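You operate a simulated robot arm through the tools that you are given. There is no shell and no other tool. Be economical: measure what you need, move in short steps, check, and stop when the job is done.

You run a simulated robot arm. Do the job below in one go: nothing can be reset, and whatever is moved stays where it is left.

JOB
Stand the stop peg in the blue hole and fold the purple strip to about 90.
Fine: lay the strip against the peg, slide the clamp bar over it before you fold, let the leaf down and leave it clamped.

Only the result counts: the job must be done as asked and must still hold three seconds after the hand-in. Knocking over, shifting, dropping, spilling or breaking anything else fails it. Flat cloth is picked up by pressing the open fingertips on it (5 to 10 N) and closing them slowly along it; thin cloth reads only 2 to 8 mm in the jaws.

ROBOT AND FRAMES
A 6-joint arm with a two-finger parallel gripper, fixed in place. Base frame: the origin is at the foot of the arm, x ahead of it, y to its left, z up; the work surface is at about z = 82. Readings come in cm, rad, newtons and seconds.
With the tool pointing down near the work surface it reaches from about 24 to 64 cm from the base axis. Its first joint turns from -1.152 to 1.152 rad. Payload 2.7 kg.
The TCP is the grasp point between the finger pads, 2.3 cm short of the fingertips. In the tool frame z runs along the fingers and y along their closing line. Largest opening 9.4 cm; finger width 3.8, thickness 1; the body of the gripper, 5.4 by 9.6 cm, starts 3.9 cm behind the TCP.
Orientation is that of the tool frame in the base frame, as a unit quaternion [x, y, z, w]. With the fingers straight down and closing along the base's y, the tool's x points along the base's -x, its y along +y and its z along -z.

CONTROLS
- The arm moves only by the tool send_rows. Its argument "deltas" is a list of rows, each a list of 3 entries, a list of its own where there are three numbers: the shift along the tool's x, y, z in units of 25 mm (1.0 is 25 mm), then the turn, a rotation vector about the tool's x, y, z in units of 4 degrees (1.0 is 4 degrees), then the gripper command, from -1 (shut) to 1 (fully open), values between in proportion. In form: [[[x, y, z], [ax, ay, az], gripper], ...]. A call has 1 to 20 rows; each row shifts and turns the commanded pose from where the row before left it, along the tool's axes as they then stand. A call with a number of a shift or a turn outside -1 to 1 is refused whole. Rows are played at 5 a second. More than 5 cm and 0.15 rad between two rows, or a gripper value outside its range, and nothing of the call is played. Where a pose cannot be reached the arm comes as near as it can. A force on the tool above 90 N (or 10 N above the force at the start of the call, whichever is more), or a blocked arm, ends the call early, and 0.2 s more pass. The fingers move at their own pace (about 4.5 cm/s each) and stop on an object; they squeeze with about 25 N. The grip force told is the motor's: it shows also when the fingers shut on nothing. Time passes only in rows, and 0.2 s behind the last, so rows that do not move let the fingers close. It gives the time, the measured TCP pose, the force on the tool (base axes), the opening and the grip force at its end, in the units of the frame above (readings bear some noise), and new pictures: "show" is both (left out), scene, wrist or none.
- Cameras (640 x 400 px; columns grow to the right, rows downward): "scene" is fixed at [7.49, -43, 140.22]; the picture's right is [0.78, -0.62, 0.00], its down [-0.37, -0.47, -0.80] and it looks along [0.50, 0.63, -0.60] (base axes); focal length 348 px, centre (320, 200). "wrist" rides on the gripper at [8.6, 1.6, -7.5] in the tool frame; the picture's right is [-0.18, 0.98, 0.00], its down [-0.58, -0.11, -0.81] and it looks along [-0.79, -0.15, 0.59] (tool axes); focal length 243 px, centre (320, 200). There is no depth. A picture from a camera that has moved, and an enlarged one, comes with that camera's place and axes in the base frame and with its lens.
- close_up(camera, box): a new picture of the part [left, top, right, bottom] of that camera's present view, enlarged. No time passes.
- hand_in(): hands the job in; it is judged then, once.

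Work in short steps. Places have to be worked out from the pictures, the camera data and where the tool is seen: move nearer, look again, correct. Check each grasp and each placing, and mend what went wrong. You have 120 turns and 170 pictures in all, those below and enlarged ones among them. Open the gripper and draw the arm clear of the work before you hand the job in, unless the task says otherwise; then end with one line.

The tools are called as name(argument=value, ...) on one line, values as JSON. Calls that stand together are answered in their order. send_rows: Moves the arm, as the interface text tells. Its arguments: {"type":"object","properties":{"deltas":{"type":"array"},"show":{"type":"string","enum":["both","scene","wrist","none"]}},"required":["deltas"]} The other tools are called the same way: close_up (camera, box) takes an enlarged picture of a part of a camera's view; hand_in () hands the job in.

At the start:

```text
t: 0.0
eef_pos: [43.4, -7.61, 112.71]
orientation: [0.0, 1.0, 0.001, 0.0]
ft_force: [0.2, -0.4, 0.5]
width: 9.39
finger_force: 0.0
```

scene: 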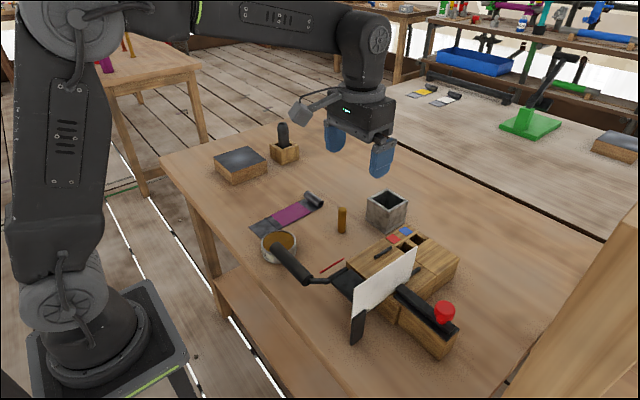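
wrist: 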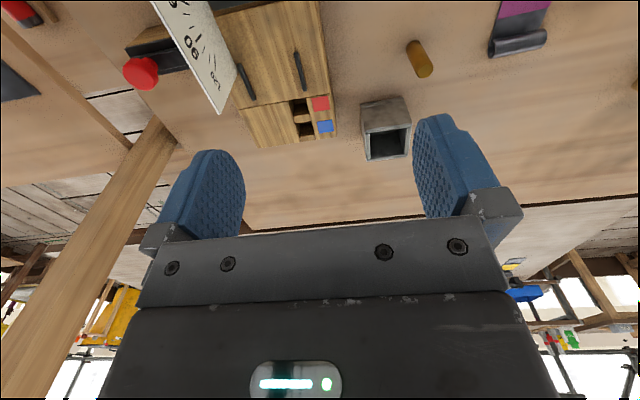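

I start by enlarging the fixture and the parts to understand them.

close_up(camera="scene", box=[310, 200, 480, 360])

close_up(camera="scene", box=[200, 110, 420, 270])

close_up(camera="wrist", box=[120, 0, 440, 170])

```text
2.50 times, centred on (395, 280) of scene
camera zoom: at [7.49, -43.0, 140.22], right [0.78, -0.62, 0.0], down [-0.37, -0.47, -0.8], along [0.5, 0.63, -0.6], focal length 870 px, centre (132, 0)
```

zoom: 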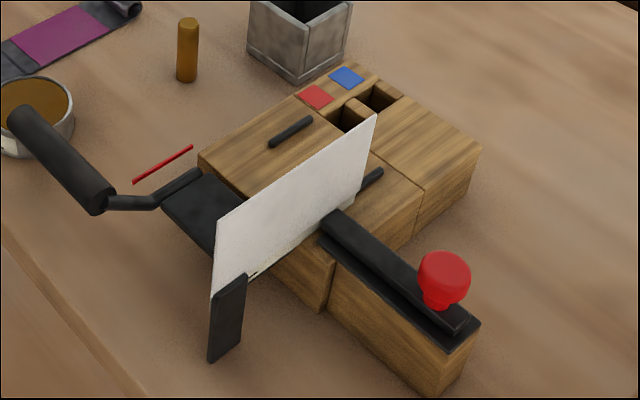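

```text
2.50 times, centred on (310, 190) of scene
camera zoom: at [7.49, -43.0, 140.22], right [0.78, -0.62, 0.0], down [-0.37, -0.47, -0.8], along [0.5, 0.63, -0.6], focal length 870 px, centre (345, 225)
```

zoom: 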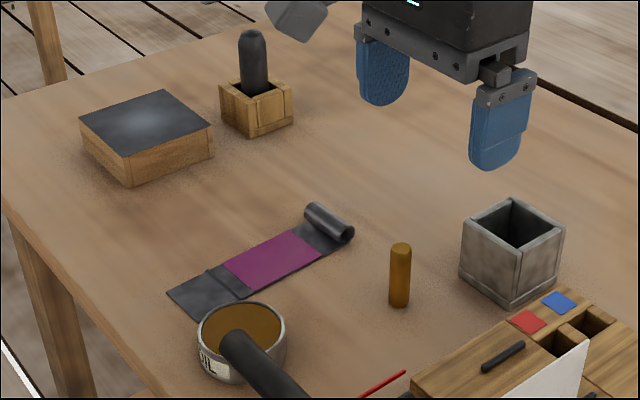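

```text
2.00 times, centred on (280, 85) of wrist
camera zoom: at [34.86, -6.11, 120.08], right [0.18, 0.98, 0.0], down [0.58, -0.11, 0.81], along [0.79, -0.15, -0.59], focal length 485 px, centre (400, 430)
```

zoom: 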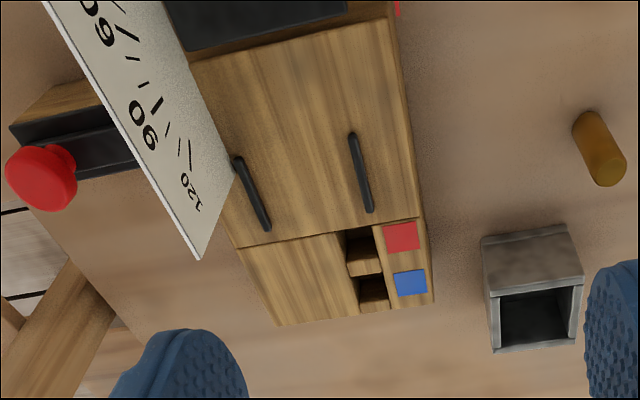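

The bending rig is axis-aligned (hinge along y near x≈42, top z≈88); the peg stands at about (52, 4) and the strip lies around x 35–53, y 15–21. I move the wrist camera over the strip for a closer look.

send_rows(deltas=[[[0.38, 0.9, 0.3], [0, 0, 0], 1], [[0.38, 0.9, 0.3], [0, 0, 0], 1], [[0.38, 0.9, 0.3], [0, 0, 0], 1], [[0.38, 0.9, 0.3], [0, 0, 0], 1], [[0.38, 0.9, 0.3], [0, 0, 0], 1], [[0.38, 0.9, 0.3], [0, 0, 0], 1], [[0.38, 0.9, 0.3], [0, 0, 0], 1], [[0.38, 0.9, 0.3], [0, 0, 0], 1], [[0.38, 0.9, 0.3], [0, 0, 0], 1], [[0.38, 0.9, 0.3], [0, 0, 0], 1], [[0, 0, 0], [0, 0, 0], 1]], show="wrist")

```text
t: 2.4
eef_pos: [33.76, 14.86, 105.16]
orientation: [0.0, 1.0, 0.0, 0.0]
ft_force: [0.4, -0.7, 0.1]
width: 9.39
finger_force: 0.0
camera wrist: at [25.34, 16.37, 112.56], right [0.18, 0.98, 0.0], down [0.58, -0.11, 0.81], along [0.79, -0.15, -0.59], focal length 243 px, centre (320, 200)
```

wrist: 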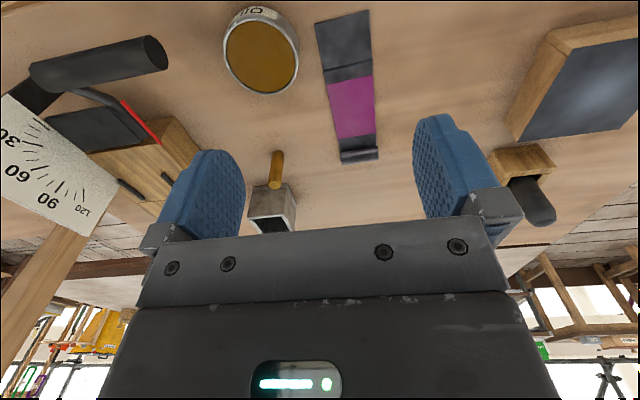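

close_up(camera="wrist", box=[220, 0, 420, 180])

close_up(camera="wrist", box=[0, 20, 210, 240])

```text
2.22 times, centred on (320, 90) of wrist
camera zoom: at [25.34, 16.37, 112.56], right [0.18, 0.98, 0.0], down [0.58, -0.11, 0.81], along [0.79, -0.15, -0.59], focal length 539 px, centre (320, 444)
```

zoom: 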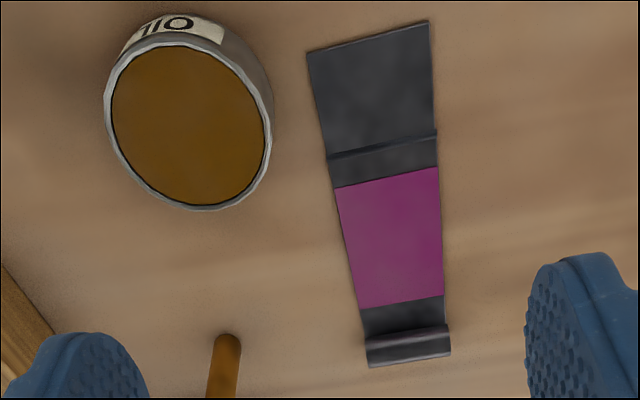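

```text
1.82 times, centred on (105, 130) of wrist
camera zoom: at [25.34, 16.37, 112.56], right [0.18, 0.98, 0.0], down [0.58, -0.11, 0.81], along [0.79, -0.15, -0.59], focal length 441 px, centre (711, 327)
```

zoom: 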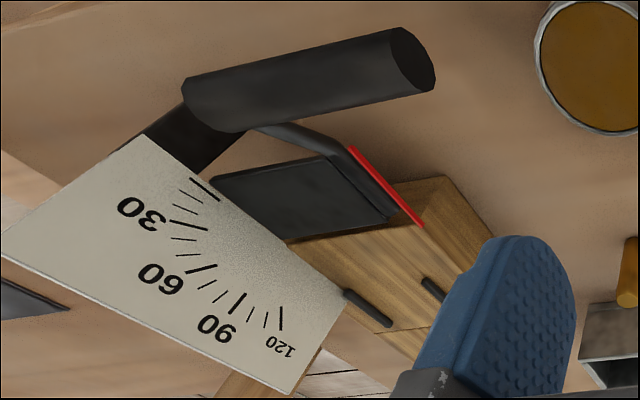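

The strip lies with its curl at x≈54, a crease line at x≈39.7 and its flat end at x≈34.7. Now I bring the wrist camera over the rig to measure holes, rails, hinge and clamp.

send_rows(deltas=[[[-0.4, -0.96, 0], [0, 0, 0], 1], [[-0.4, -0.96, 0], [0, 0, 0], 1], [[-0.4, -0.96, 0], [0, 0, 0], 1], [[-0.4, -0.96, 0], [0, 0, 0], 1], [[-0.4, -0.96, 0], [0, 0, 0], 1], [[-0.4, -0.96, 0], [0, 0, 0], 1], [[-0.4, -0.96, 0], [0, 0, 0], 1], [[-0.4, -0.96, 0], [0, 0, 0], 1], [[-0.4, -0.96, 0], [0, 0, 0], 1], [[-0.4, -0.96, 0], [0, 0, 0], 1], [[0, 0, 0], [0, 0, 0], 1]], show="both")

```text
t: 4.8
eef_pos: [43.7, -9.1, 105.09]
orientation: [0.0, 1.0, 0.0, 0.0]
ft_force: [-1.1, -0.7, -0.5]
width: 9.41
finger_force: 0.1
camera wrist: at [35.33, -7.67, 112.55], right [0.18, 0.98, 0.0], down [0.58, -0.11, 0.81], along [0.79, -0.15, -0.59], focal length 243 px, centre (320, 200)
```

scene: 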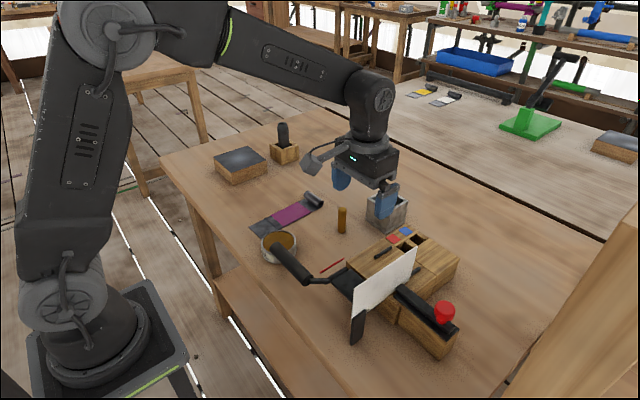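
wrist: 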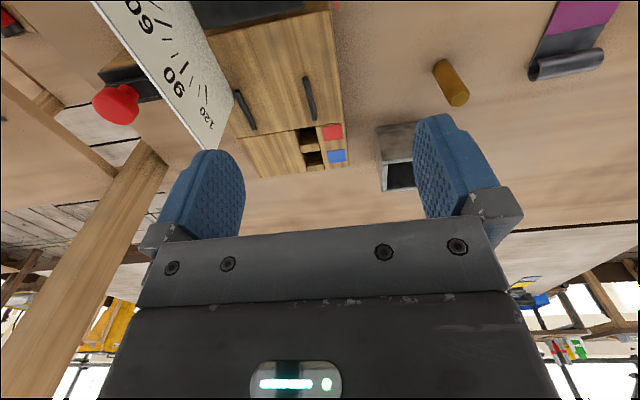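

close_up(camera="wrist", box=[190, 0, 390, 190])

close_up(camera="wrist", box=[400, 0, 640, 150])

```text
2.11 times, centred on (290, 95) of wrist
camera zoom: at [35.33, -7.67, 112.55], right [0.18, 0.98, 0.0], down [0.58, -0.11, 0.81], along [0.79, -0.15, -0.59], focal length 511 px, centre (383, 421)
```

zoom: 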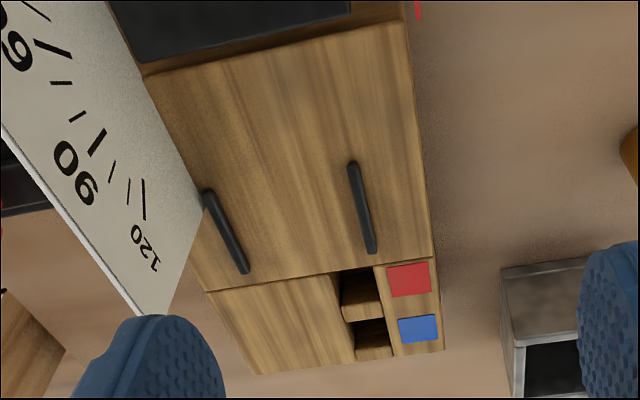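

```text
2.67 times, centred on (520, 75) of wrist
camera zoom: at [35.33, -7.67, 112.55], right [0.18, 0.98, 0.0], down [0.58, -0.11, 0.81], along [0.79, -0.15, -0.59], focal length 647 px, centre (-213, 533)
```

zoom: 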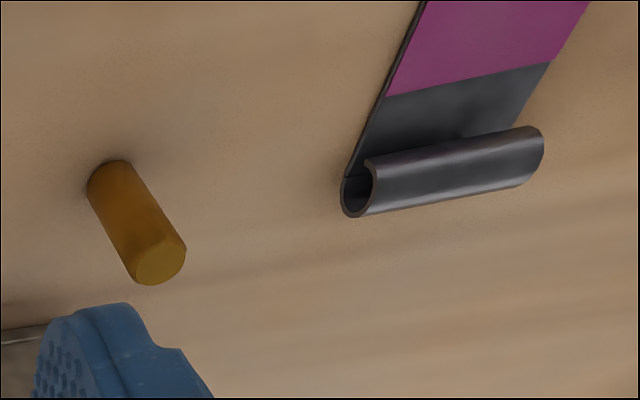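

I need a finer view of the holes and the clamp from the scene camera.

close_up(camera="scene", box=[370, 215, 450, 265])

close_up(camera="wrist", box=[280, 110, 360, 190])

close_up(camera="scene", box=[260, 230, 420, 350])

```text
8.00 times, centred on (410, 240) of scene
camera zoom: at [7.48, -43.01, 140.22], right [0.78, -0.62, 0.0], down [-0.37, -0.47, -0.8], along [0.5, 0.63, -0.6], focal length 2782 px, centre (-400, -120)
```

zoom: 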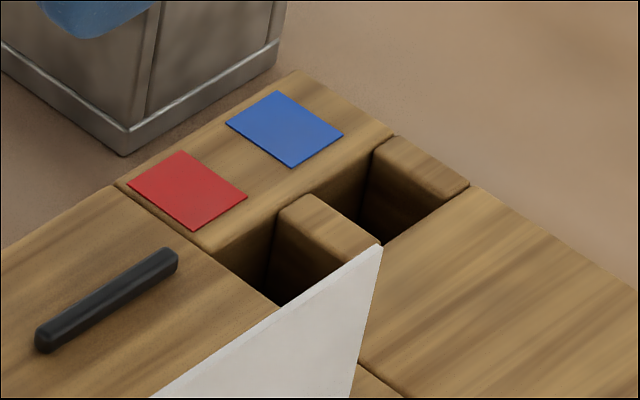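

```text
5.00 times, centred on (320, 150) of wrist
camera zoom: at [35.33, -7.67, 112.55], right [0.18, 0.98, 0.0], down [0.58, -0.11, 0.81], along [0.79, -0.15, -0.59], focal length 1213 px, centre (320, 450)
```

zoom: 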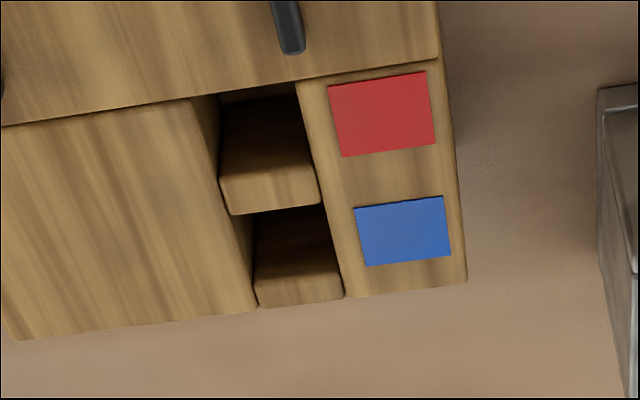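

```text
3.33 times, centred on (340, 290) of scene
camera zoom: at [7.48, -43.01, 140.22], right [0.78, -0.62, 0.0], down [-0.37, -0.47, -0.8], along [0.5, 0.63, -0.6], focal length 1159 px, centre (253, -100)
```

zoom: 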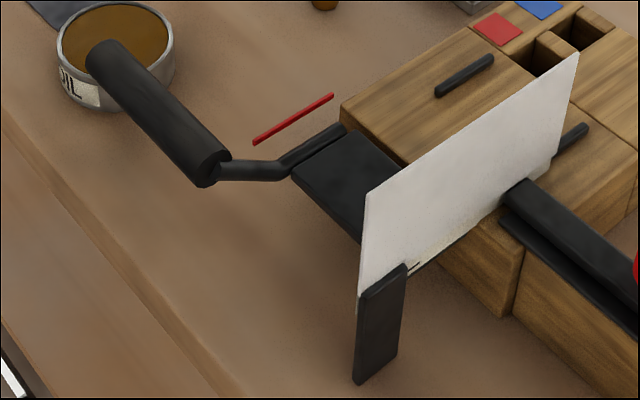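

The blue hole is at about (58.45, -12.85) in the top plane z≈88, roughly 2.4 cm square. The peg centre is at about (52.2, 4.5), about 2.1 cm thick, top near z 89. I go above the peg.

send_rows(deltas=[[[-0.425, 0.68, 0.5], [0, 0, 0], 1], [[-0.425, 0.68, 0.5], [0, 0, 0], 1], [[-0.425, 0.68, 0.5], [0, 0, 0], 1], [[-0.425, 0.68, 0.5], [0, 0, 0], 1], [[-0.425, 0.68, 0.5], [0, 0, 0], 1], [[-0.425, 0.68, 0.5], [0, 0, 0], 1], [[-0.425, 0.68, 0.5], [0, 0, 0], 1], [[-0.425, 0.68, 0.5], [0, 0, 0], 1], [[0, 0, 0], [0, 0, 0], 1]], show="both")

```text
t: 6.8
eef_pos: [52.47, 4.6, 95.24]
orientation: [0.0, 1.0, 0.0, 0.0]
ft_force: [0.2, -0.5, 0.4]
width: 9.41
finger_force: 0.0
camera wrist: at [43.91, 6.07, 102.61], right [0.18, 0.98, 0.0], down [0.58, -0.11, 0.81], along [0.79, -0.15, -0.59], focal length 243 px, centre (320, 200)
```

scene: 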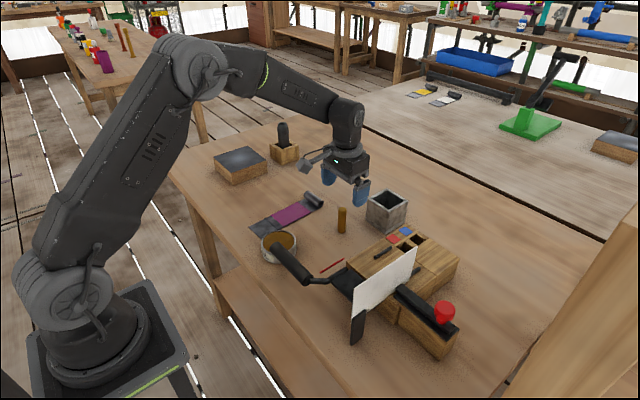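
wrist: 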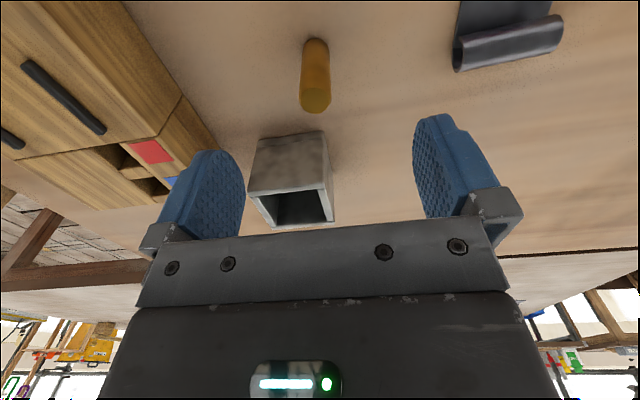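

Peg is centred between the fingers at about (52.1, 4.4). I lower to TCP z≈87.6 and close on its upper part.

send_rows(deltas=[[[0.1, -0.08, 0.6], [0, 0, 0], 1], [[0, 0, 0.6], [0, 0, 0], 1], [[0, 0, 0.6], [0, 0, 0], 1], [[0, 0, 0.6], [0, 0, 0], 1], [[0, 0, 0.65], [0, 0, 0], 1], [[0, 0, 0], [0, 0, 0], 0.3], [[0, 0, 0], [0, 0, 0], -0.2], [[0, 0, 0], [0, 0, 0], -0.6], [[0, 0, 0], [0, 0, 0], -1], [[0, 0, 0], [0, 0, 0], -1], [[0, 0, 0], [0, 0, 0], -1]], show="both")

```text
t: 9.2
eef_pos: [52.14, 4.4, 87.52]
orientation: [-0.001, 1.0, 0.0, 0.0]
ft_force: [-0.1, 0.2, -0.1]
width: 2.04
finger_force: 24.9
camera wrist: at [43.59, 5.85, 94.97], right [0.18, 0.98, 0.0], down [0.58, -0.11, 0.81], along [0.79, -0.15, -0.59], focal length 243 px, centre (320, 200)
```

scene: 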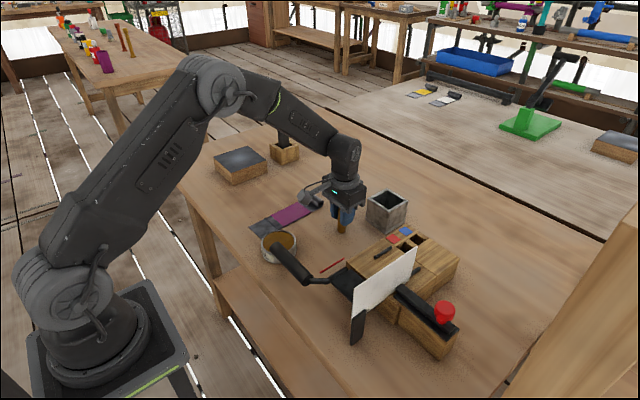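
wrist: 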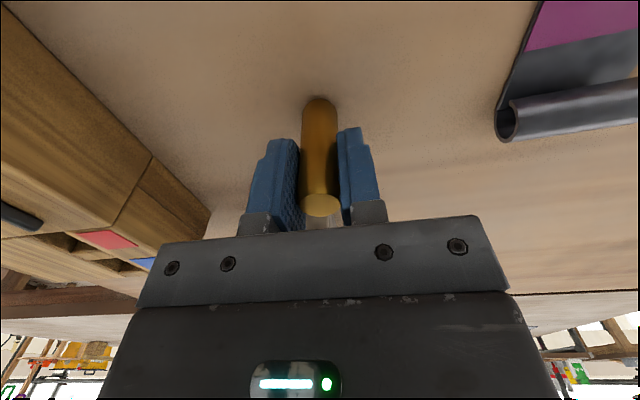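

The peg is gripped (2.04 cm). I lift it and carry it over the blue hole.

send_rows(deltas=[[[0, 0, -0.7], [0, 0, 0], -1], [[0, 0, -0.8], [0, 0, 0], -1], [[0, 0, -0.8], [0, 0, 0], -1], [[0, 0, -0.8], [0, 0, 0], -1], [[-0.315, -0.8625, 0], [0, 0, 0], -1], [[-0.315, -0.8625, 0], [0, 0, 0], -1], [[-0.315, -0.8625, 0], [0, 0, 0], -1], [[-0.315, -0.8625, 0], [0, 0, 0], -1], [[-0.315, -0.8625, 0], [0, 0, 0], -1], [[-0.315, -0.8625, 0], [0, 0, 0], -1], [[-0.315, -0.8625, 0], [0, 0, 0], -1], [[-0.315, -0.8625, 0], [0, 0, 0], -1], [[0, 0, 0], [0, 0, 0], -1], [[0, 0, 0], [0, 0, 0], -1]], show="both")

```text
t: 12.2
eef_pos: [58.32, -12.95, 95.32]
orientation: [0.0, 1.0, 0.0, 0.0]
ft_force: [-0.3, -0.2, -1.4]
width: 2.04
finger_force: 24.7
camera wrist: at [49.92, -11.47, 102.73], right [0.18, 0.98, 0.0], down [0.58, -0.11, 0.81], along [0.79, -0.15, -0.59], focal length 243 px, centre (320, 200)
```

scene: 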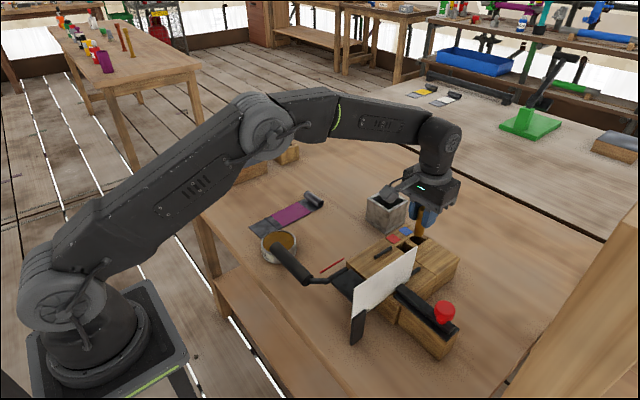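
wrist: 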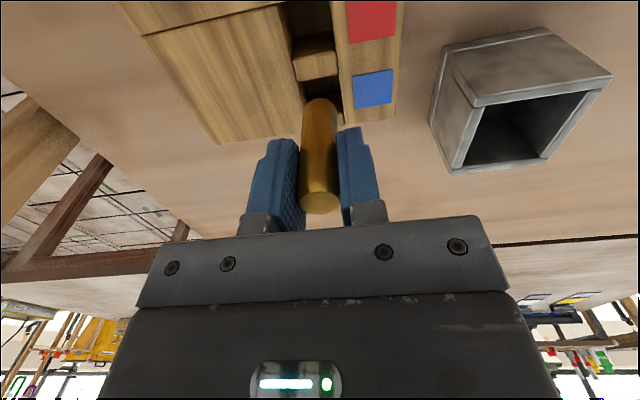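

Peg bottom projects to about (58.5, -12.8), matching the hole. I lower it gently and watch the force.

send_rows(deltas=[[[0, 0.02, 0.3], [0, 0, 0], -1], [[0, 0, 0.3], [0, 0, 0], -1], [[0, 0, 0.2], [0, 0, 0], -1], [[0, 0, 0.2], [0, 0, 0], -1], [[0, 0, 0.2], [0, 0, 0], -1]], show="both")

close_up(camera="scene", box=[380, 190, 460, 250])

```text
t: 13.4
eef_pos: [58.36, -12.96, 92.29]
orientation: [0.001, 1.0, 0.0, 0.0]
ft_force: [0.3, 0.7, -2.0]
width: 2.05
finger_force: 25.0
camera wrist: at [49.88, -11.44, 99.69], right [0.18, 0.98, 0.0], down [0.58, -0.11, 0.81], along [0.79, -0.15, -0.59], focal length 243 px, centre (320, 200)
```

scene: 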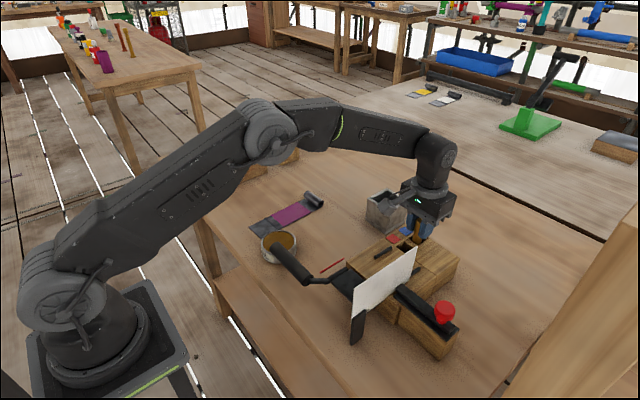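
wrist: 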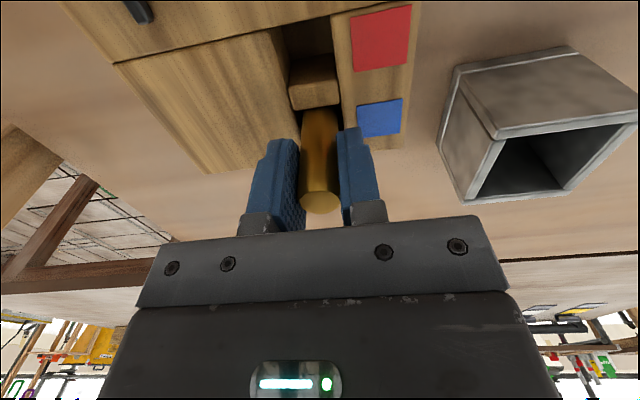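

```text
6.67 times, centred on (420, 220) of scene
camera zoom: at [7.49, -43.0, 140.22], right [0.78, -0.62, 0.0], down [-0.37, -0.47, -0.8], along [0.5, 0.63, -0.6], focal length 2319 px, centre (-347, 67)
```

zoom: 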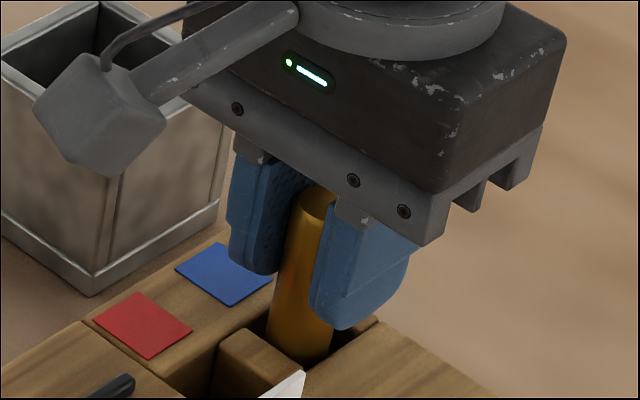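

The peg has entered the hole with no contact force. I keep lowering in small steps.

send_rows(deltas=[[[0, 0, 0.2], [0, 0, 0], -1], [[0, 0, 0.2], [0, 0, 0], -1], [[0, 0, 0.2], [0, 0, 0], -1], [[0, 0, 0], [0, 0, 0], -1]], show="wrist")

```text
t: 14.4
eef_pos: [58.46, -12.93, 90.79]
orientation: [0.0, 1.0, 0.0, 0.0]
ft_force: [-0.4, 0.0, -1.2]
width: 2.0
finger_force: 25.4
camera wrist: at [49.92, -11.43, 98.23], right [0.18, 0.98, 0.0], down [0.58, -0.11, 0.81], along [0.79, -0.15, -0.59], focal length 243 px, centre (320, 200)
```

wrist: 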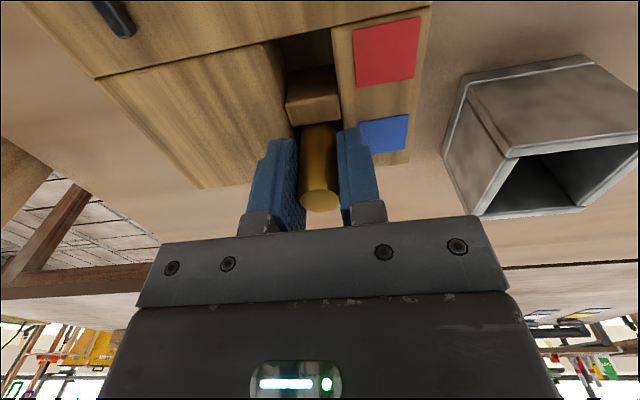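

Still free, with the bottom at about z 85.3 and the tips just above the block. I lower a last 3 mm and release so it slides home.

send_rows(deltas=[[[0, 0, 0.12], [0, 0, 0], -1], [[0, 0, 0], [0, 0, 0], -1], [[0, 0, 0], [0, 0, 0], -0.4], [[0, 0, 0], [0, 0, 0], -0.2], [[0, 0, 0], [0, 0, 0], -0.2], [[0, 0, -0.8], [0, 0, 0], -0.2], [[0, 0, -0.8], [0, 0, 0], -0.2], [[0, 0, -0.8], [0, 0, 0], 0], [[0.5, 0.5, -0.8], [0, 0, 0], 0.5], [[0.8, 0.8, -0.5], [0, 0, 0], 1], [[0.8, 0.8, 0], [0, 0, 0], 1]], show="both")

close_up(camera="scene", box=[370, 210, 450, 260])

```text
t: 16.8
eef_pos: [53.04, -7.56, 99.83]
orientation: [0.001, 1.0, 0.0, 0.0]
ft_force: [-0.6, 0.4, -0.2]
width: 9.39
finger_force: 0.1
camera wrist: at [44.6, -6.1, 107.22], right [0.18, 0.98, 0.0], down [0.58, -0.11, 0.81], along [0.79, -0.15, -0.59], focal length 243 px, centre (320, 200)
```

scene: 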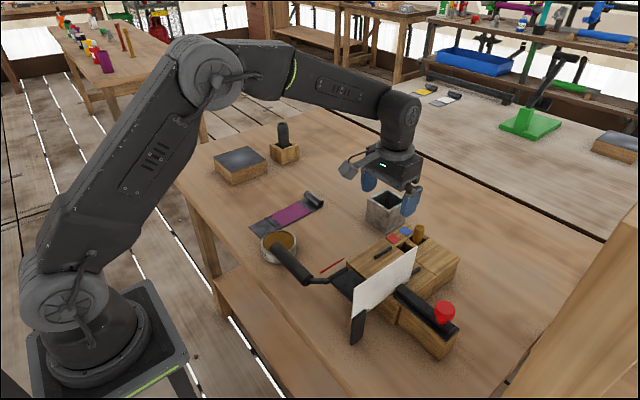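
wrist: 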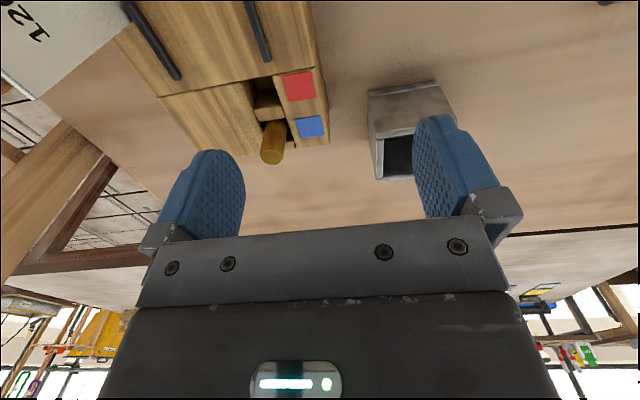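

```text
8.00 times, centred on (410, 235) of scene
camera zoom: at [7.49, -43.0, 140.22], right [0.78, -0.62, 0.0], down [-0.37, -0.47, -0.8], along [0.5, 0.63, -0.6], focal length 2782 px, centre (-400, -80)
```

zoom: 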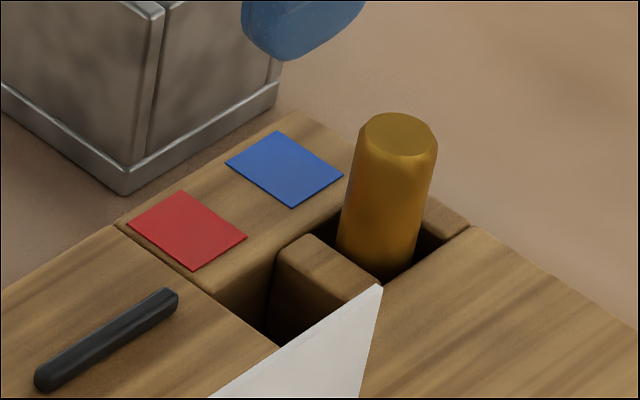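

The peg stands in the blue hole, sticking out about 3.7 cm. Next I hover near the strip's curl to measure it.

send_rows(deltas=[[[0.12, 0.9, 0.06], [0, 0, 0], 1], [[0.12, 0.9, 0.06], [0, 0, 0], 1], [[0.12, 0.9, 0.06], [0, 0, 0], 1], [[0.12, 0.9, 0.06], [0, 0, 0], 1], [[0.12, 0.9, 0.06], [0, 0, 0], 1], [[0.12, 0.9, 0.06], [0, 0, 0], 1], [[0.12, 0.9, 0.06], [0, 0, 0], 1], [[0.12, 0.9, 0.06], [0, 0, 0], 1], [[0.12, 0.9, 0.06], [0, 0, 0], 1], [[0.12, 0.9, 0.06], [0, 0, 0], 1], [[0.1, 0.9, 0.06], [0, 0, 0], 1], [[0, 0, 0], [0, 0, 0], 1]], show="wrist")

close_up(camera="scene", box=[240, 180, 340, 250])

```text
t: 19.4
eef_pos: [49.86, 16.97, 98.07]
orientation: [0.0, 1.0, 0.0, 0.0]
ft_force: [0.5, -0.2, -0.7]
width: 9.4
finger_force: 0.0
camera wrist: at [41.42, 18.59, 105.51], right [0.18, 0.98, 0.0], down [0.58, -0.11, 0.81], along [0.79, -0.15, -0.59], focal length 243 px, centre (320, 200)
```

wrist: 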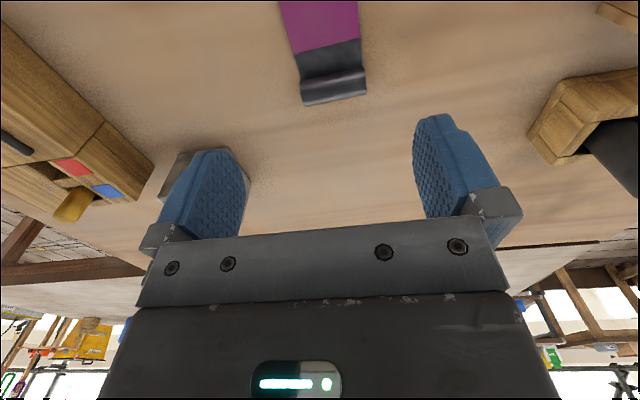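

```text
5.71 times, centred on (290, 215) of scene
camera zoom: at [7.49, -43.0, 140.22], right [0.78, -0.62, 0.0], down [-0.37, -0.47, -0.8], along [0.5, 0.63, -0.6], focal length 1987 px, centre (491, 114)
```

zoom: 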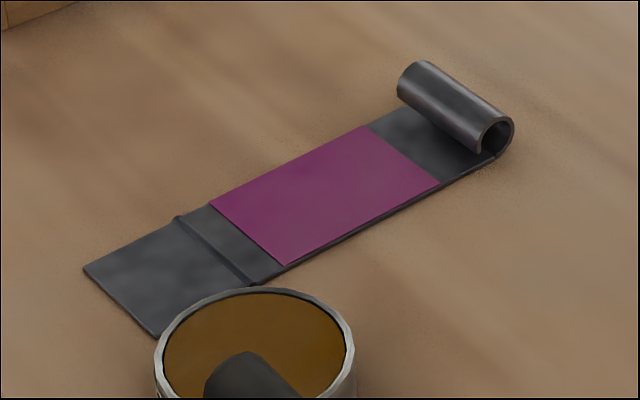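

The strip is rigid with a crease at x≈39.7 and a 1.5 cm curl centred at about (54, 17.6); crease-to-curl length matches peg-to-hinge distance, so no turning is needed. I lower open fingers around the curl's ends.

send_rows(deltas=[[[-0.7, 0.13, 0.7], [0, 0, 0], 1], [[-0.7, 0.12, 0.7], [0, 0, 0], 1], [[0, 0, 0.7], [0, 0, 0], 1], [[0, 0, 0.7], [0, 0, 0], 1], [[0, 0, 0.7], [0, 0, 0], 1], [[0, 0, 0.7], [0, 0, 0], 1], [[0, 0, 0.5], [0, 0, 0], 1], [[0, 0, 0.3], [0, 0, 0], 1], [[0, 0, 0.2], [0, 0, 0], 1], [[0, 0, 0], [0, 0, 0], 1]], show="both")

close_up(camera="scene", box=[260, 150, 360, 220])

```text
t: 21.6
eef_pos: [53.41, 17.73, 85.04]
orientation: [0.0, 1.0, 0.0, 0.0]
ft_force: [-0.2, -0.2, 0.2]
width: 9.41
finger_force: 0.0
camera wrist: at [44.88, 19.19, 92.51], right [0.18, 0.98, 0.0], down [0.58, -0.11, 0.81], along [0.79, -0.15, -0.59], focal length 243 px, centre (320, 200)
```

scene: 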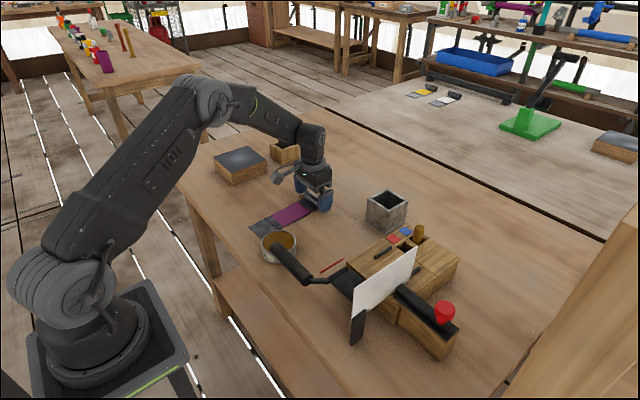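
wrist: 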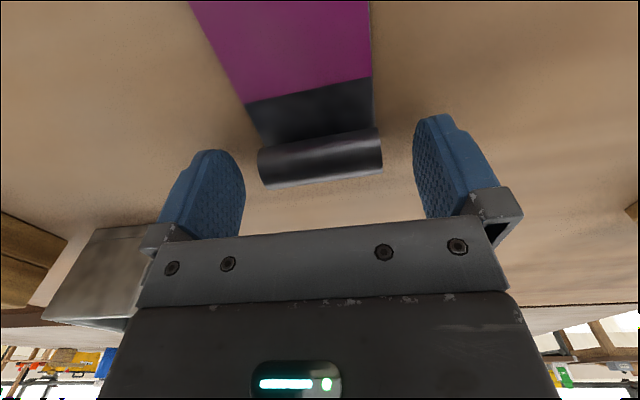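

```text
5.71 times, centred on (310, 185) of scene
camera zoom: at [7.49, -43.0, 140.22], right [0.78, -0.62, 0.0], down [-0.37, -0.47, -0.8], along [0.5, 0.63, -0.6], focal length 1987 px, centre (377, 286)
```

zoom: 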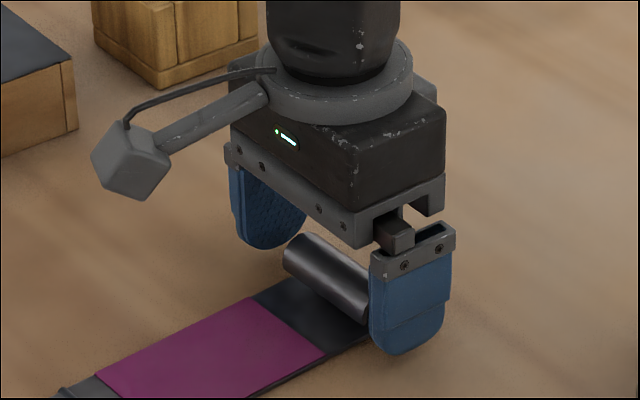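

Fingers straddle the curl well. I go down another 3 mm and close slowly.

send_rows(deltas=[[[0, 0, 0.13], [0, 0, 0], 1], [[0, 0, 0], [0, 0, 0], 0.7], [[0, 0, 0], [0, 0, 0], 0.5], [[0, 0, 0], [0, 0, 0], 0.35], [[0, 0, 0], [0, 0, 0], 0.2], [[0, 0, 0], [0, 0, 0], 0], [[0, 0, 0], [0, 0, 0], -0.3], [[0, 0, 0], [0, 0, 0], -0.3]], show="wrist")

```text
t: 23.4
eef_pos: [53.37, 17.64, 84.76]
orientation: [0.0, 1.0, 0.0, 0.001]
ft_force: [-0.4, -1.0, -0.2]
width: 6.03
finger_force: 25.3
camera wrist: at [44.89, 19.17, 92.19], right [0.18, 0.98, 0.0], down [0.58, -0.11, 0.81], along [0.79, -0.15, -0.59], focal length 243 px, centre (320, 200)
```

wrist: 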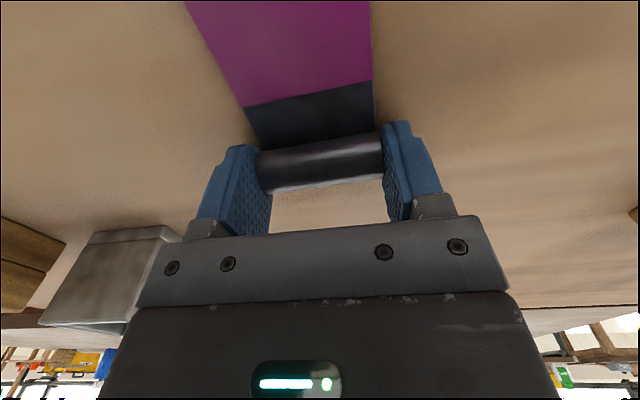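

Gripped at 6.03 cm. I lift a little and check the strip stays level.

send_rows(deltas=[[[0, 0, -0.3], [0, 0, 0], -1], [[0, 0, -0.4], [0, 0, 0], -1], [[0, 0, -0.6], [0, 0, 0], -1], [[0, 0, -0.7], [0, 0, 0], -1], [[0, 0, 0], [0, 0, 0], -1]], show="both")

close_up(camera="scene", box=[240, 150, 360, 250])

```text
t: 24.6
eef_pos: [53.33, 17.7, 89.77]
orientation: [0.0, 1.0, 0.0, 0.0]
ft_force: [0.0, 0.6, -3.0]
width: 5.98
finger_force: 25.4
camera wrist: at [44.87, 19.12, 97.21], right [0.18, 0.98, 0.0], down [0.58, -0.11, 0.81], along [0.79, -0.15, -0.59], focal length 243 px, centre (320, 200)
```

scene: 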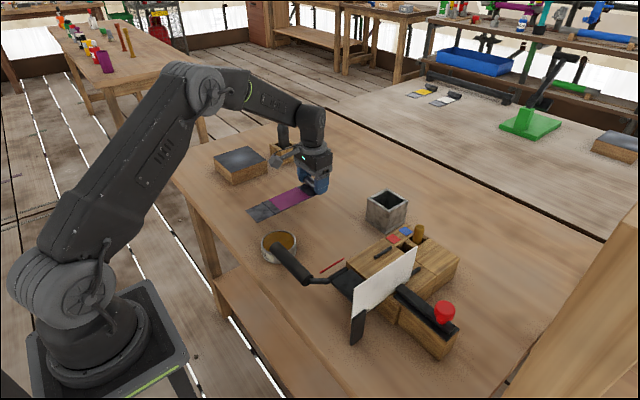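
wrist: 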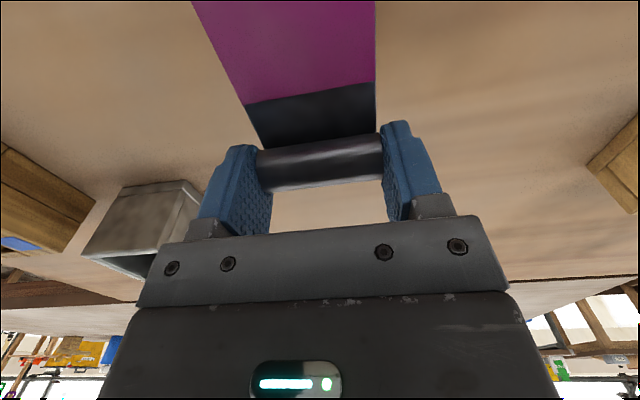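

```text
4.00 times, centred on (300, 200) of scene
camera zoom: at [7.49, -43.0, 140.22], right [0.78, -0.62, 0.0], down [-0.37, -0.47, -0.8], along [0.5, 0.63, -0.6], focal length 1391 px, centre (400, 200)
```

zoom: 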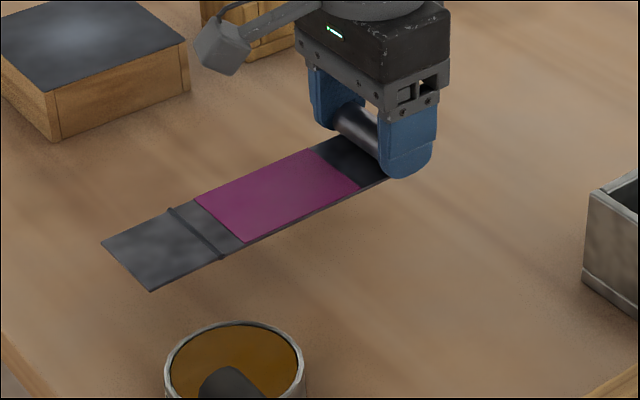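

The strip is held level. I lift it to z≈100 and carry it over the bed, keeping it short of the peg.

send_rows(deltas=[[[0, 0, -0.8], [0, 0, 0], -1], [[0, 0, -0.8], [0, 0, 0], -1], [[0, 0, -0.8], [0, 0, 0], -1], [[0, 0, -0.8], [0, 0, 0], -1], [[0, 0, -0.8], [0, 0, 0], -1], [[0, -0.4, 0], [0, 0, 0], -1], [[0, -0.7, 0], [0, 0, 0], -1], [[0, -0.9, 0], [0, 0, 0], -1], [[0, -0.9, 0], [0, 0, 0], -1], [[0, -0.9, 0], [0, 0, 0], -1], [[0, -0.9, 0], [0, 0, 0], -1], [[0, -0.9, 0], [0, 0, 0], -1]], show="none")

send_rows(deltas=[[[-0.15, -0.9, 0], [0, 0, 0], -1], [[-0.15, -0.9, 0], [0, 0, 0], -1], [[-0.15, -0.9, 0], [0, 0, 0], -1], [[-0.15, -0.9, 0], [0, 0, 0], -1], [[0, -0.9, 0], [0, 0, 0], -1], [[0, -0.9, 0], [0, 0, 0], -1], [[0, -0.9, 0], [0, 0, 0], -1], [[0, -0.7, 0], [0, 0, 0], -1], [[0, -0.4, 0], [0, 0, 0], -1], [[0, 0, 0], [0, 0, 0], -1]], show="both")

```text
t: 27.2
eef_pos: [53.4, 3.55, 99.68]
orientation: [0.0, 1.0, 0.0, 0.0]
ft_force: [-0.6, -0.3, -2.4]
width: 5.97
finger_force: 25.1
```

```text
t: 29.4
eef_pos: [54.95, -14.93, 99.71]
orientation: [-0.001, 1.0, 0.0, 0.0]
ft_force: [1.3, -0.1, -2.7]
width: 5.95
finger_force: 24.8
camera wrist: at [46.43, -13.34, 107.13], right [0.18, 0.98, 0.0], down [0.58, -0.11, 0.81], along [0.79, -0.15, -0.59], focal length 243 px, centre (320, 200)
```

scene: 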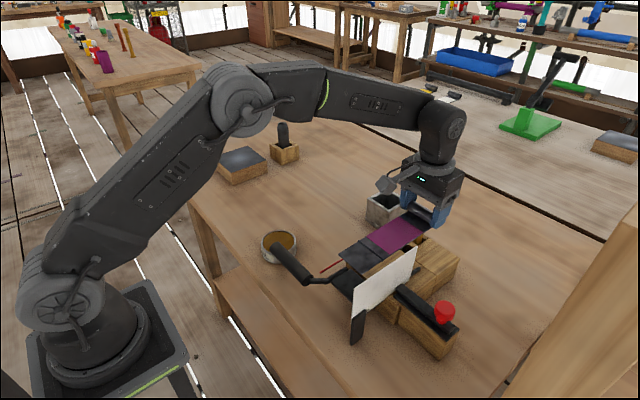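
wrist: 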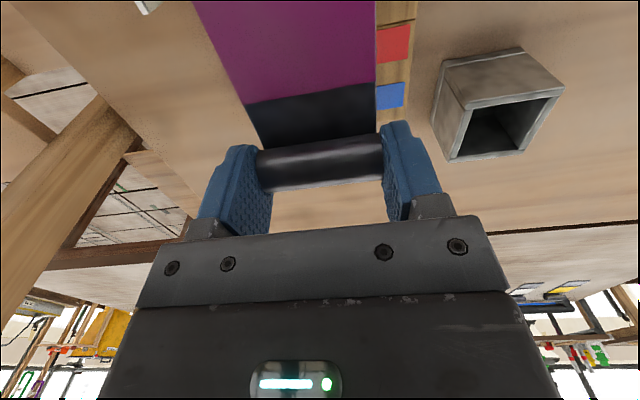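

The strip is parallel to x with its centre at y≈-14.95, matching the middle of the rails. I lower to just above the bed and look.

send_rows(deltas=[[[0, 0, 0.7], [0, 0, 0], -1], [[0, 0, 0.7], [0, 0, 0], -1], [[0, 0, 0.7], [0, 0, 0], -1], [[0, 0, 0.5], [0, 0, 0], -1], [[0, 0, 0.3], [0, 0, 0], -1], [[0, 0, 0], [0, 0, 0], -1]], show="both")

close_up(camera="scene", box=[320, 190, 470, 300])

```text
t: 30.8
eef_pos: [54.69, -14.84, 92.4]
orientation: [0.0, 1.0, 0.0, -0.001]
ft_force: [0.1, -0.2, -2.1]
width: 6.01
finger_force: 25.7
camera wrist: at [46.39, -13.33, 99.96], right [0.18, 0.98, 0.0], down [0.58, -0.11, 0.81], along [0.79, -0.15, -0.59], focal length 243 px, centre (320, 200)
```

scene: 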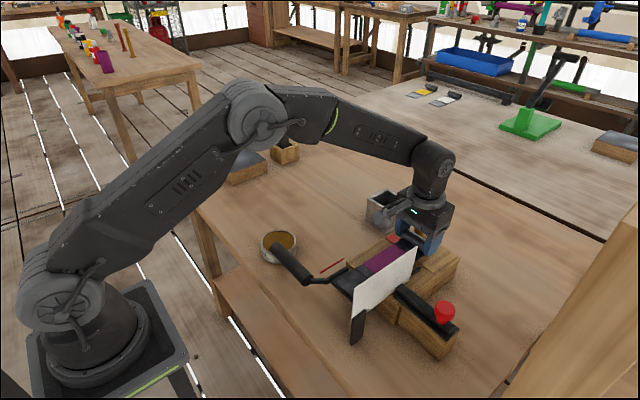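
wrist: 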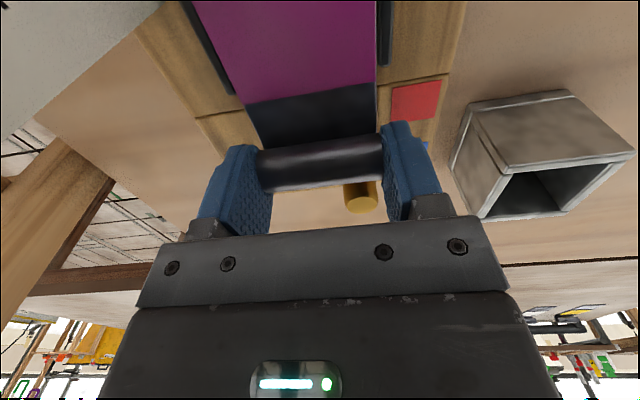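

```text
3.64 times, centred on (395, 245) of scene
camera zoom: at [7.49, -43.01, 140.22], right [0.78, -0.62, 0.0], down [-0.37, -0.47, -0.8], along [0.5, 0.63, -0.6], focal length 1265 px, centre (47, 36)
```

zoom: 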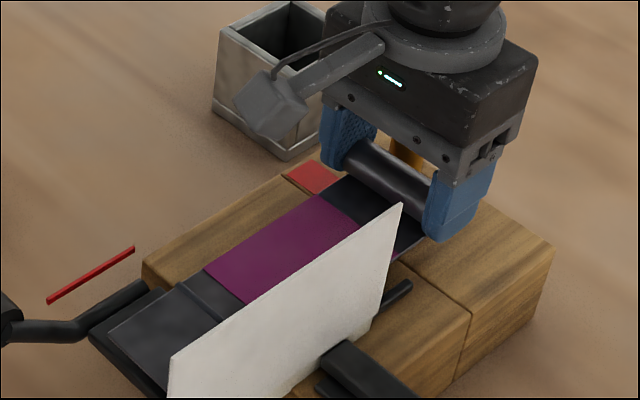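

The strip sits between the rails with the peg just behind. I lower gently until it touches.

send_rows(deltas=[[[0, -0.03, 0.2], [0, 0, 0], -1], [[0, 0, 0.2], [0, 0, 0], -1], [[0, 0, 0.15], [0, 0, 0], -1], [[0, 0, 0.05], [0, 0, 0], -1], [[0, 0, 0], [0, 0, 0], -1]], show="wrist")

close_up(camera="scene", box=[320, 190, 470, 300])

```text
t: 32.0
eef_pos: [54.83, -14.87, 90.94]
orientation: [-0.001, 1.0, 0.0, 0.0]
ft_force: [0.1, 0.3, -2.4]
width: 5.97
finger_force: 25.0
camera wrist: at [46.42, -13.39, 98.44], right [0.18, 0.98, 0.0], down [0.58, -0.11, 0.81], along [0.79, -0.15, -0.59], focal length 243 px, centre (320, 200)
```

wrist: 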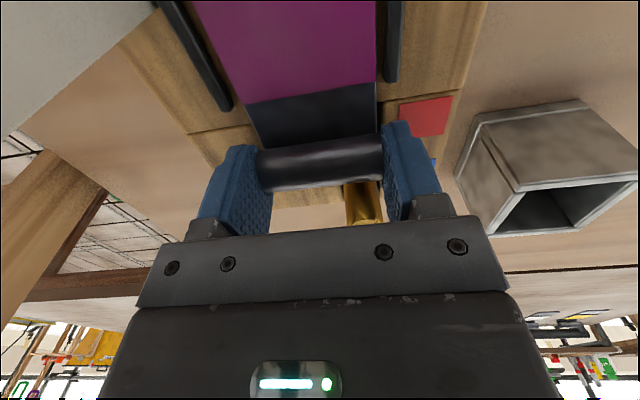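

```text
3.64 times, centred on (395, 245) of scene
camera zoom: at [7.49, -43.01, 140.22], right [0.78, -0.62, 0.0], down [-0.37, -0.47, -0.8], along [0.5, 0.63, -0.6], focal length 1265 px, centre (47, 36)
```

zoom: 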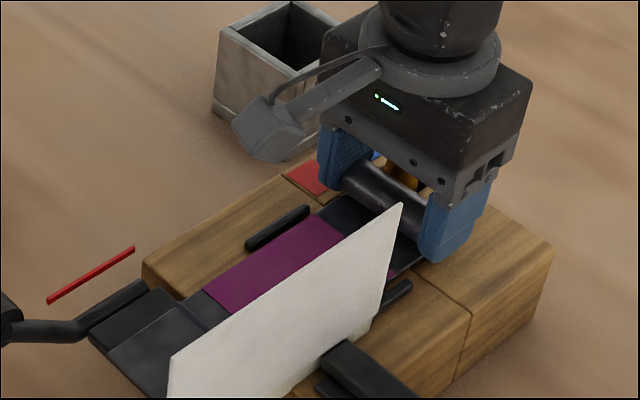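

Force still shows the strip's weight, so it is not yet down. I lower a few millimetres more.

send_rows(deltas=[[[0, 0, 0.06], [0, 0, 0], -1], [[0, 0, 0.06], [0, 0, 0], -1], [[0, 0, 0], [0, 0, 0], -1]], show="none")

```text
t: 32.8
eef_pos: [55.05, -14.9, 90.83]
orientation: [0.0, 1.0, 0.0, 0.0]
ft_force: [-2.9, 1.9, 9.7]
width: 5.99
finger_force: 24.8
```

Contact is made (about 12 N). I ease up 1 mm, release, and rise clear.

send_rows(deltas=[[[0, 0, -0.04], [0, 0, 0], -1], [[0, 0, 0], [0, 0, 0], 0.35], [[0, 0, 0], [0, 0, 0], 0.5], [[0, 0, -0.1], [0, 0, 0], 0.5], [[0, 0, -0.5], [0, 0, 0], 0.5], [[0, 0, -0.8], [0, 0, 0], 0.5], [[0, 0, -0.8], [0, 0, 0], 0.2], [[0, 0, -0.5], [0, 0, 0], -0.5], [[0, 0, 0], [0, 0, 0], -1], [[0, 0, 0], [0, 0, 0], -1]], show="both")

close_up(camera="scene", box=[320, 190, 470, 300])

```text
t: 35.0
eef_pos: [54.91, -14.89, 97.63]
orientation: [0.0, 1.0, 0.001, 0.0]
ft_force: [-0.2, 0.3, 0.5]
width: 0.01
finger_force: 14.2
camera wrist: at [46.4, -13.41, 105.03], right [0.18, 0.98, 0.0], down [0.58, -0.11, 0.81], along [0.79, -0.15, -0.59], focal length 243 px, centre (320, 200)
```

scene: 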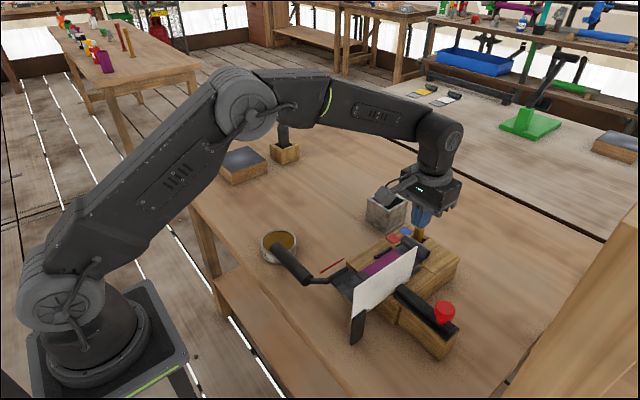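
wrist: 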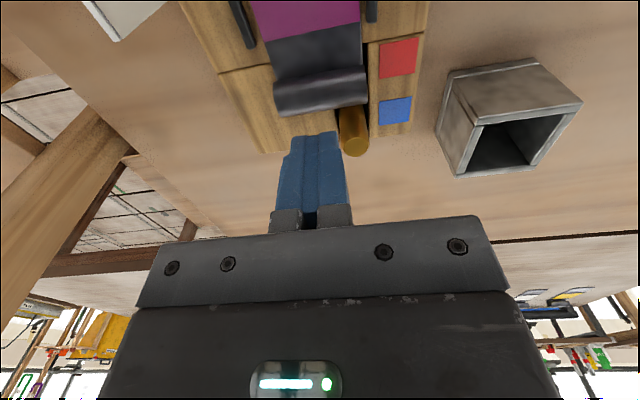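

```text
3.64 times, centred on (395, 245) of scene
camera zoom: at [7.49, -43.0, 140.22], right [0.78, -0.62, 0.0], down [-0.37, -0.47, -0.8], along [0.5, 0.63, -0.6], focal length 1265 px, centre (47, 36)
```

zoom: 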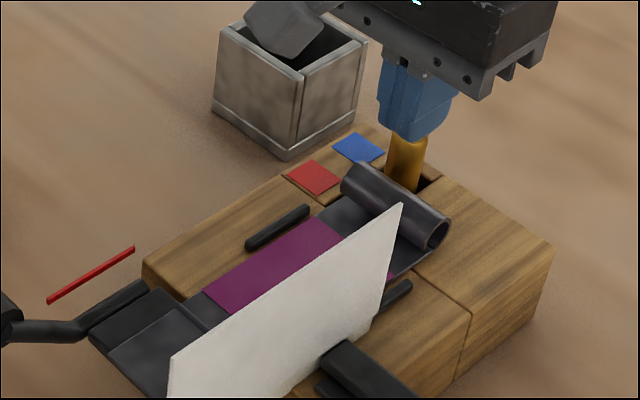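

The strip lies between the rails with a ~1 cm gap to the peg. I'll set the closed fingers behind the curl, in line with the peg, and push it gently up to it.

send_rows(deltas=[[[0.6, 0.32, 0], [0, 0, 0], -1], [[0.6, 0.32, 0], [0, 0, 0], -1], [[0, 0, 0.8], [0, 0, 0], -1], [[0, 0, 0.8], [0, 0, 0], -1], [[0, 0, 0.6], [0, 0, 0], -1], [[0, 0, 0.4], [0, 0, 0], -1], [[0, 0, 0], [0, 0, 0], -1]], show="wrist")

close_up(camera="scene", box=[370, 210, 450, 260])

```text
t: 36.6
eef_pos: [51.74, -13.39, 91.0]
orientation: [0.0, 1.0, 0.001, 0.0]
ft_force: [-0.2, -0.6, -0.5]
width: 0.01
finger_force: 25.3
camera wrist: at [43.35, -11.8, 98.51], right [0.18, 0.98, 0.0], down [0.58, -0.11, 0.81], along [0.79, -0.15, -0.59], focal length 243 px, centre (320, 200)
```

wrist: 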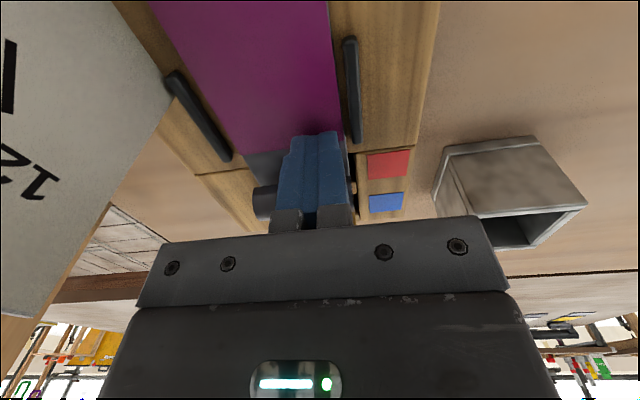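

```text
8.00 times, centred on (410, 235) of scene
camera zoom: at [7.49, -43.0, 140.22], right [0.78, -0.62, 0.0], down [-0.37, -0.47, -0.8], along [0.5, 0.63, -0.6], focal length 2782 px, centre (-400, -80)
```

zoom: 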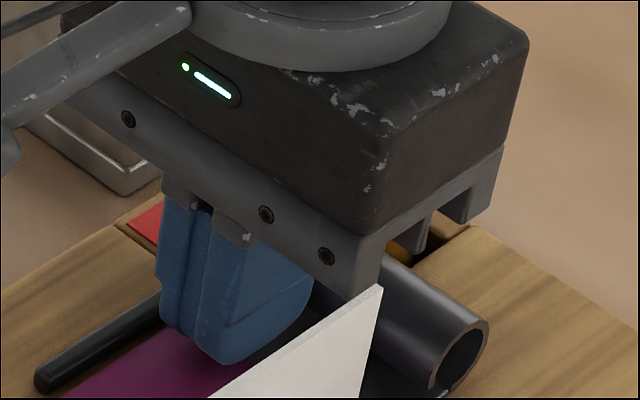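

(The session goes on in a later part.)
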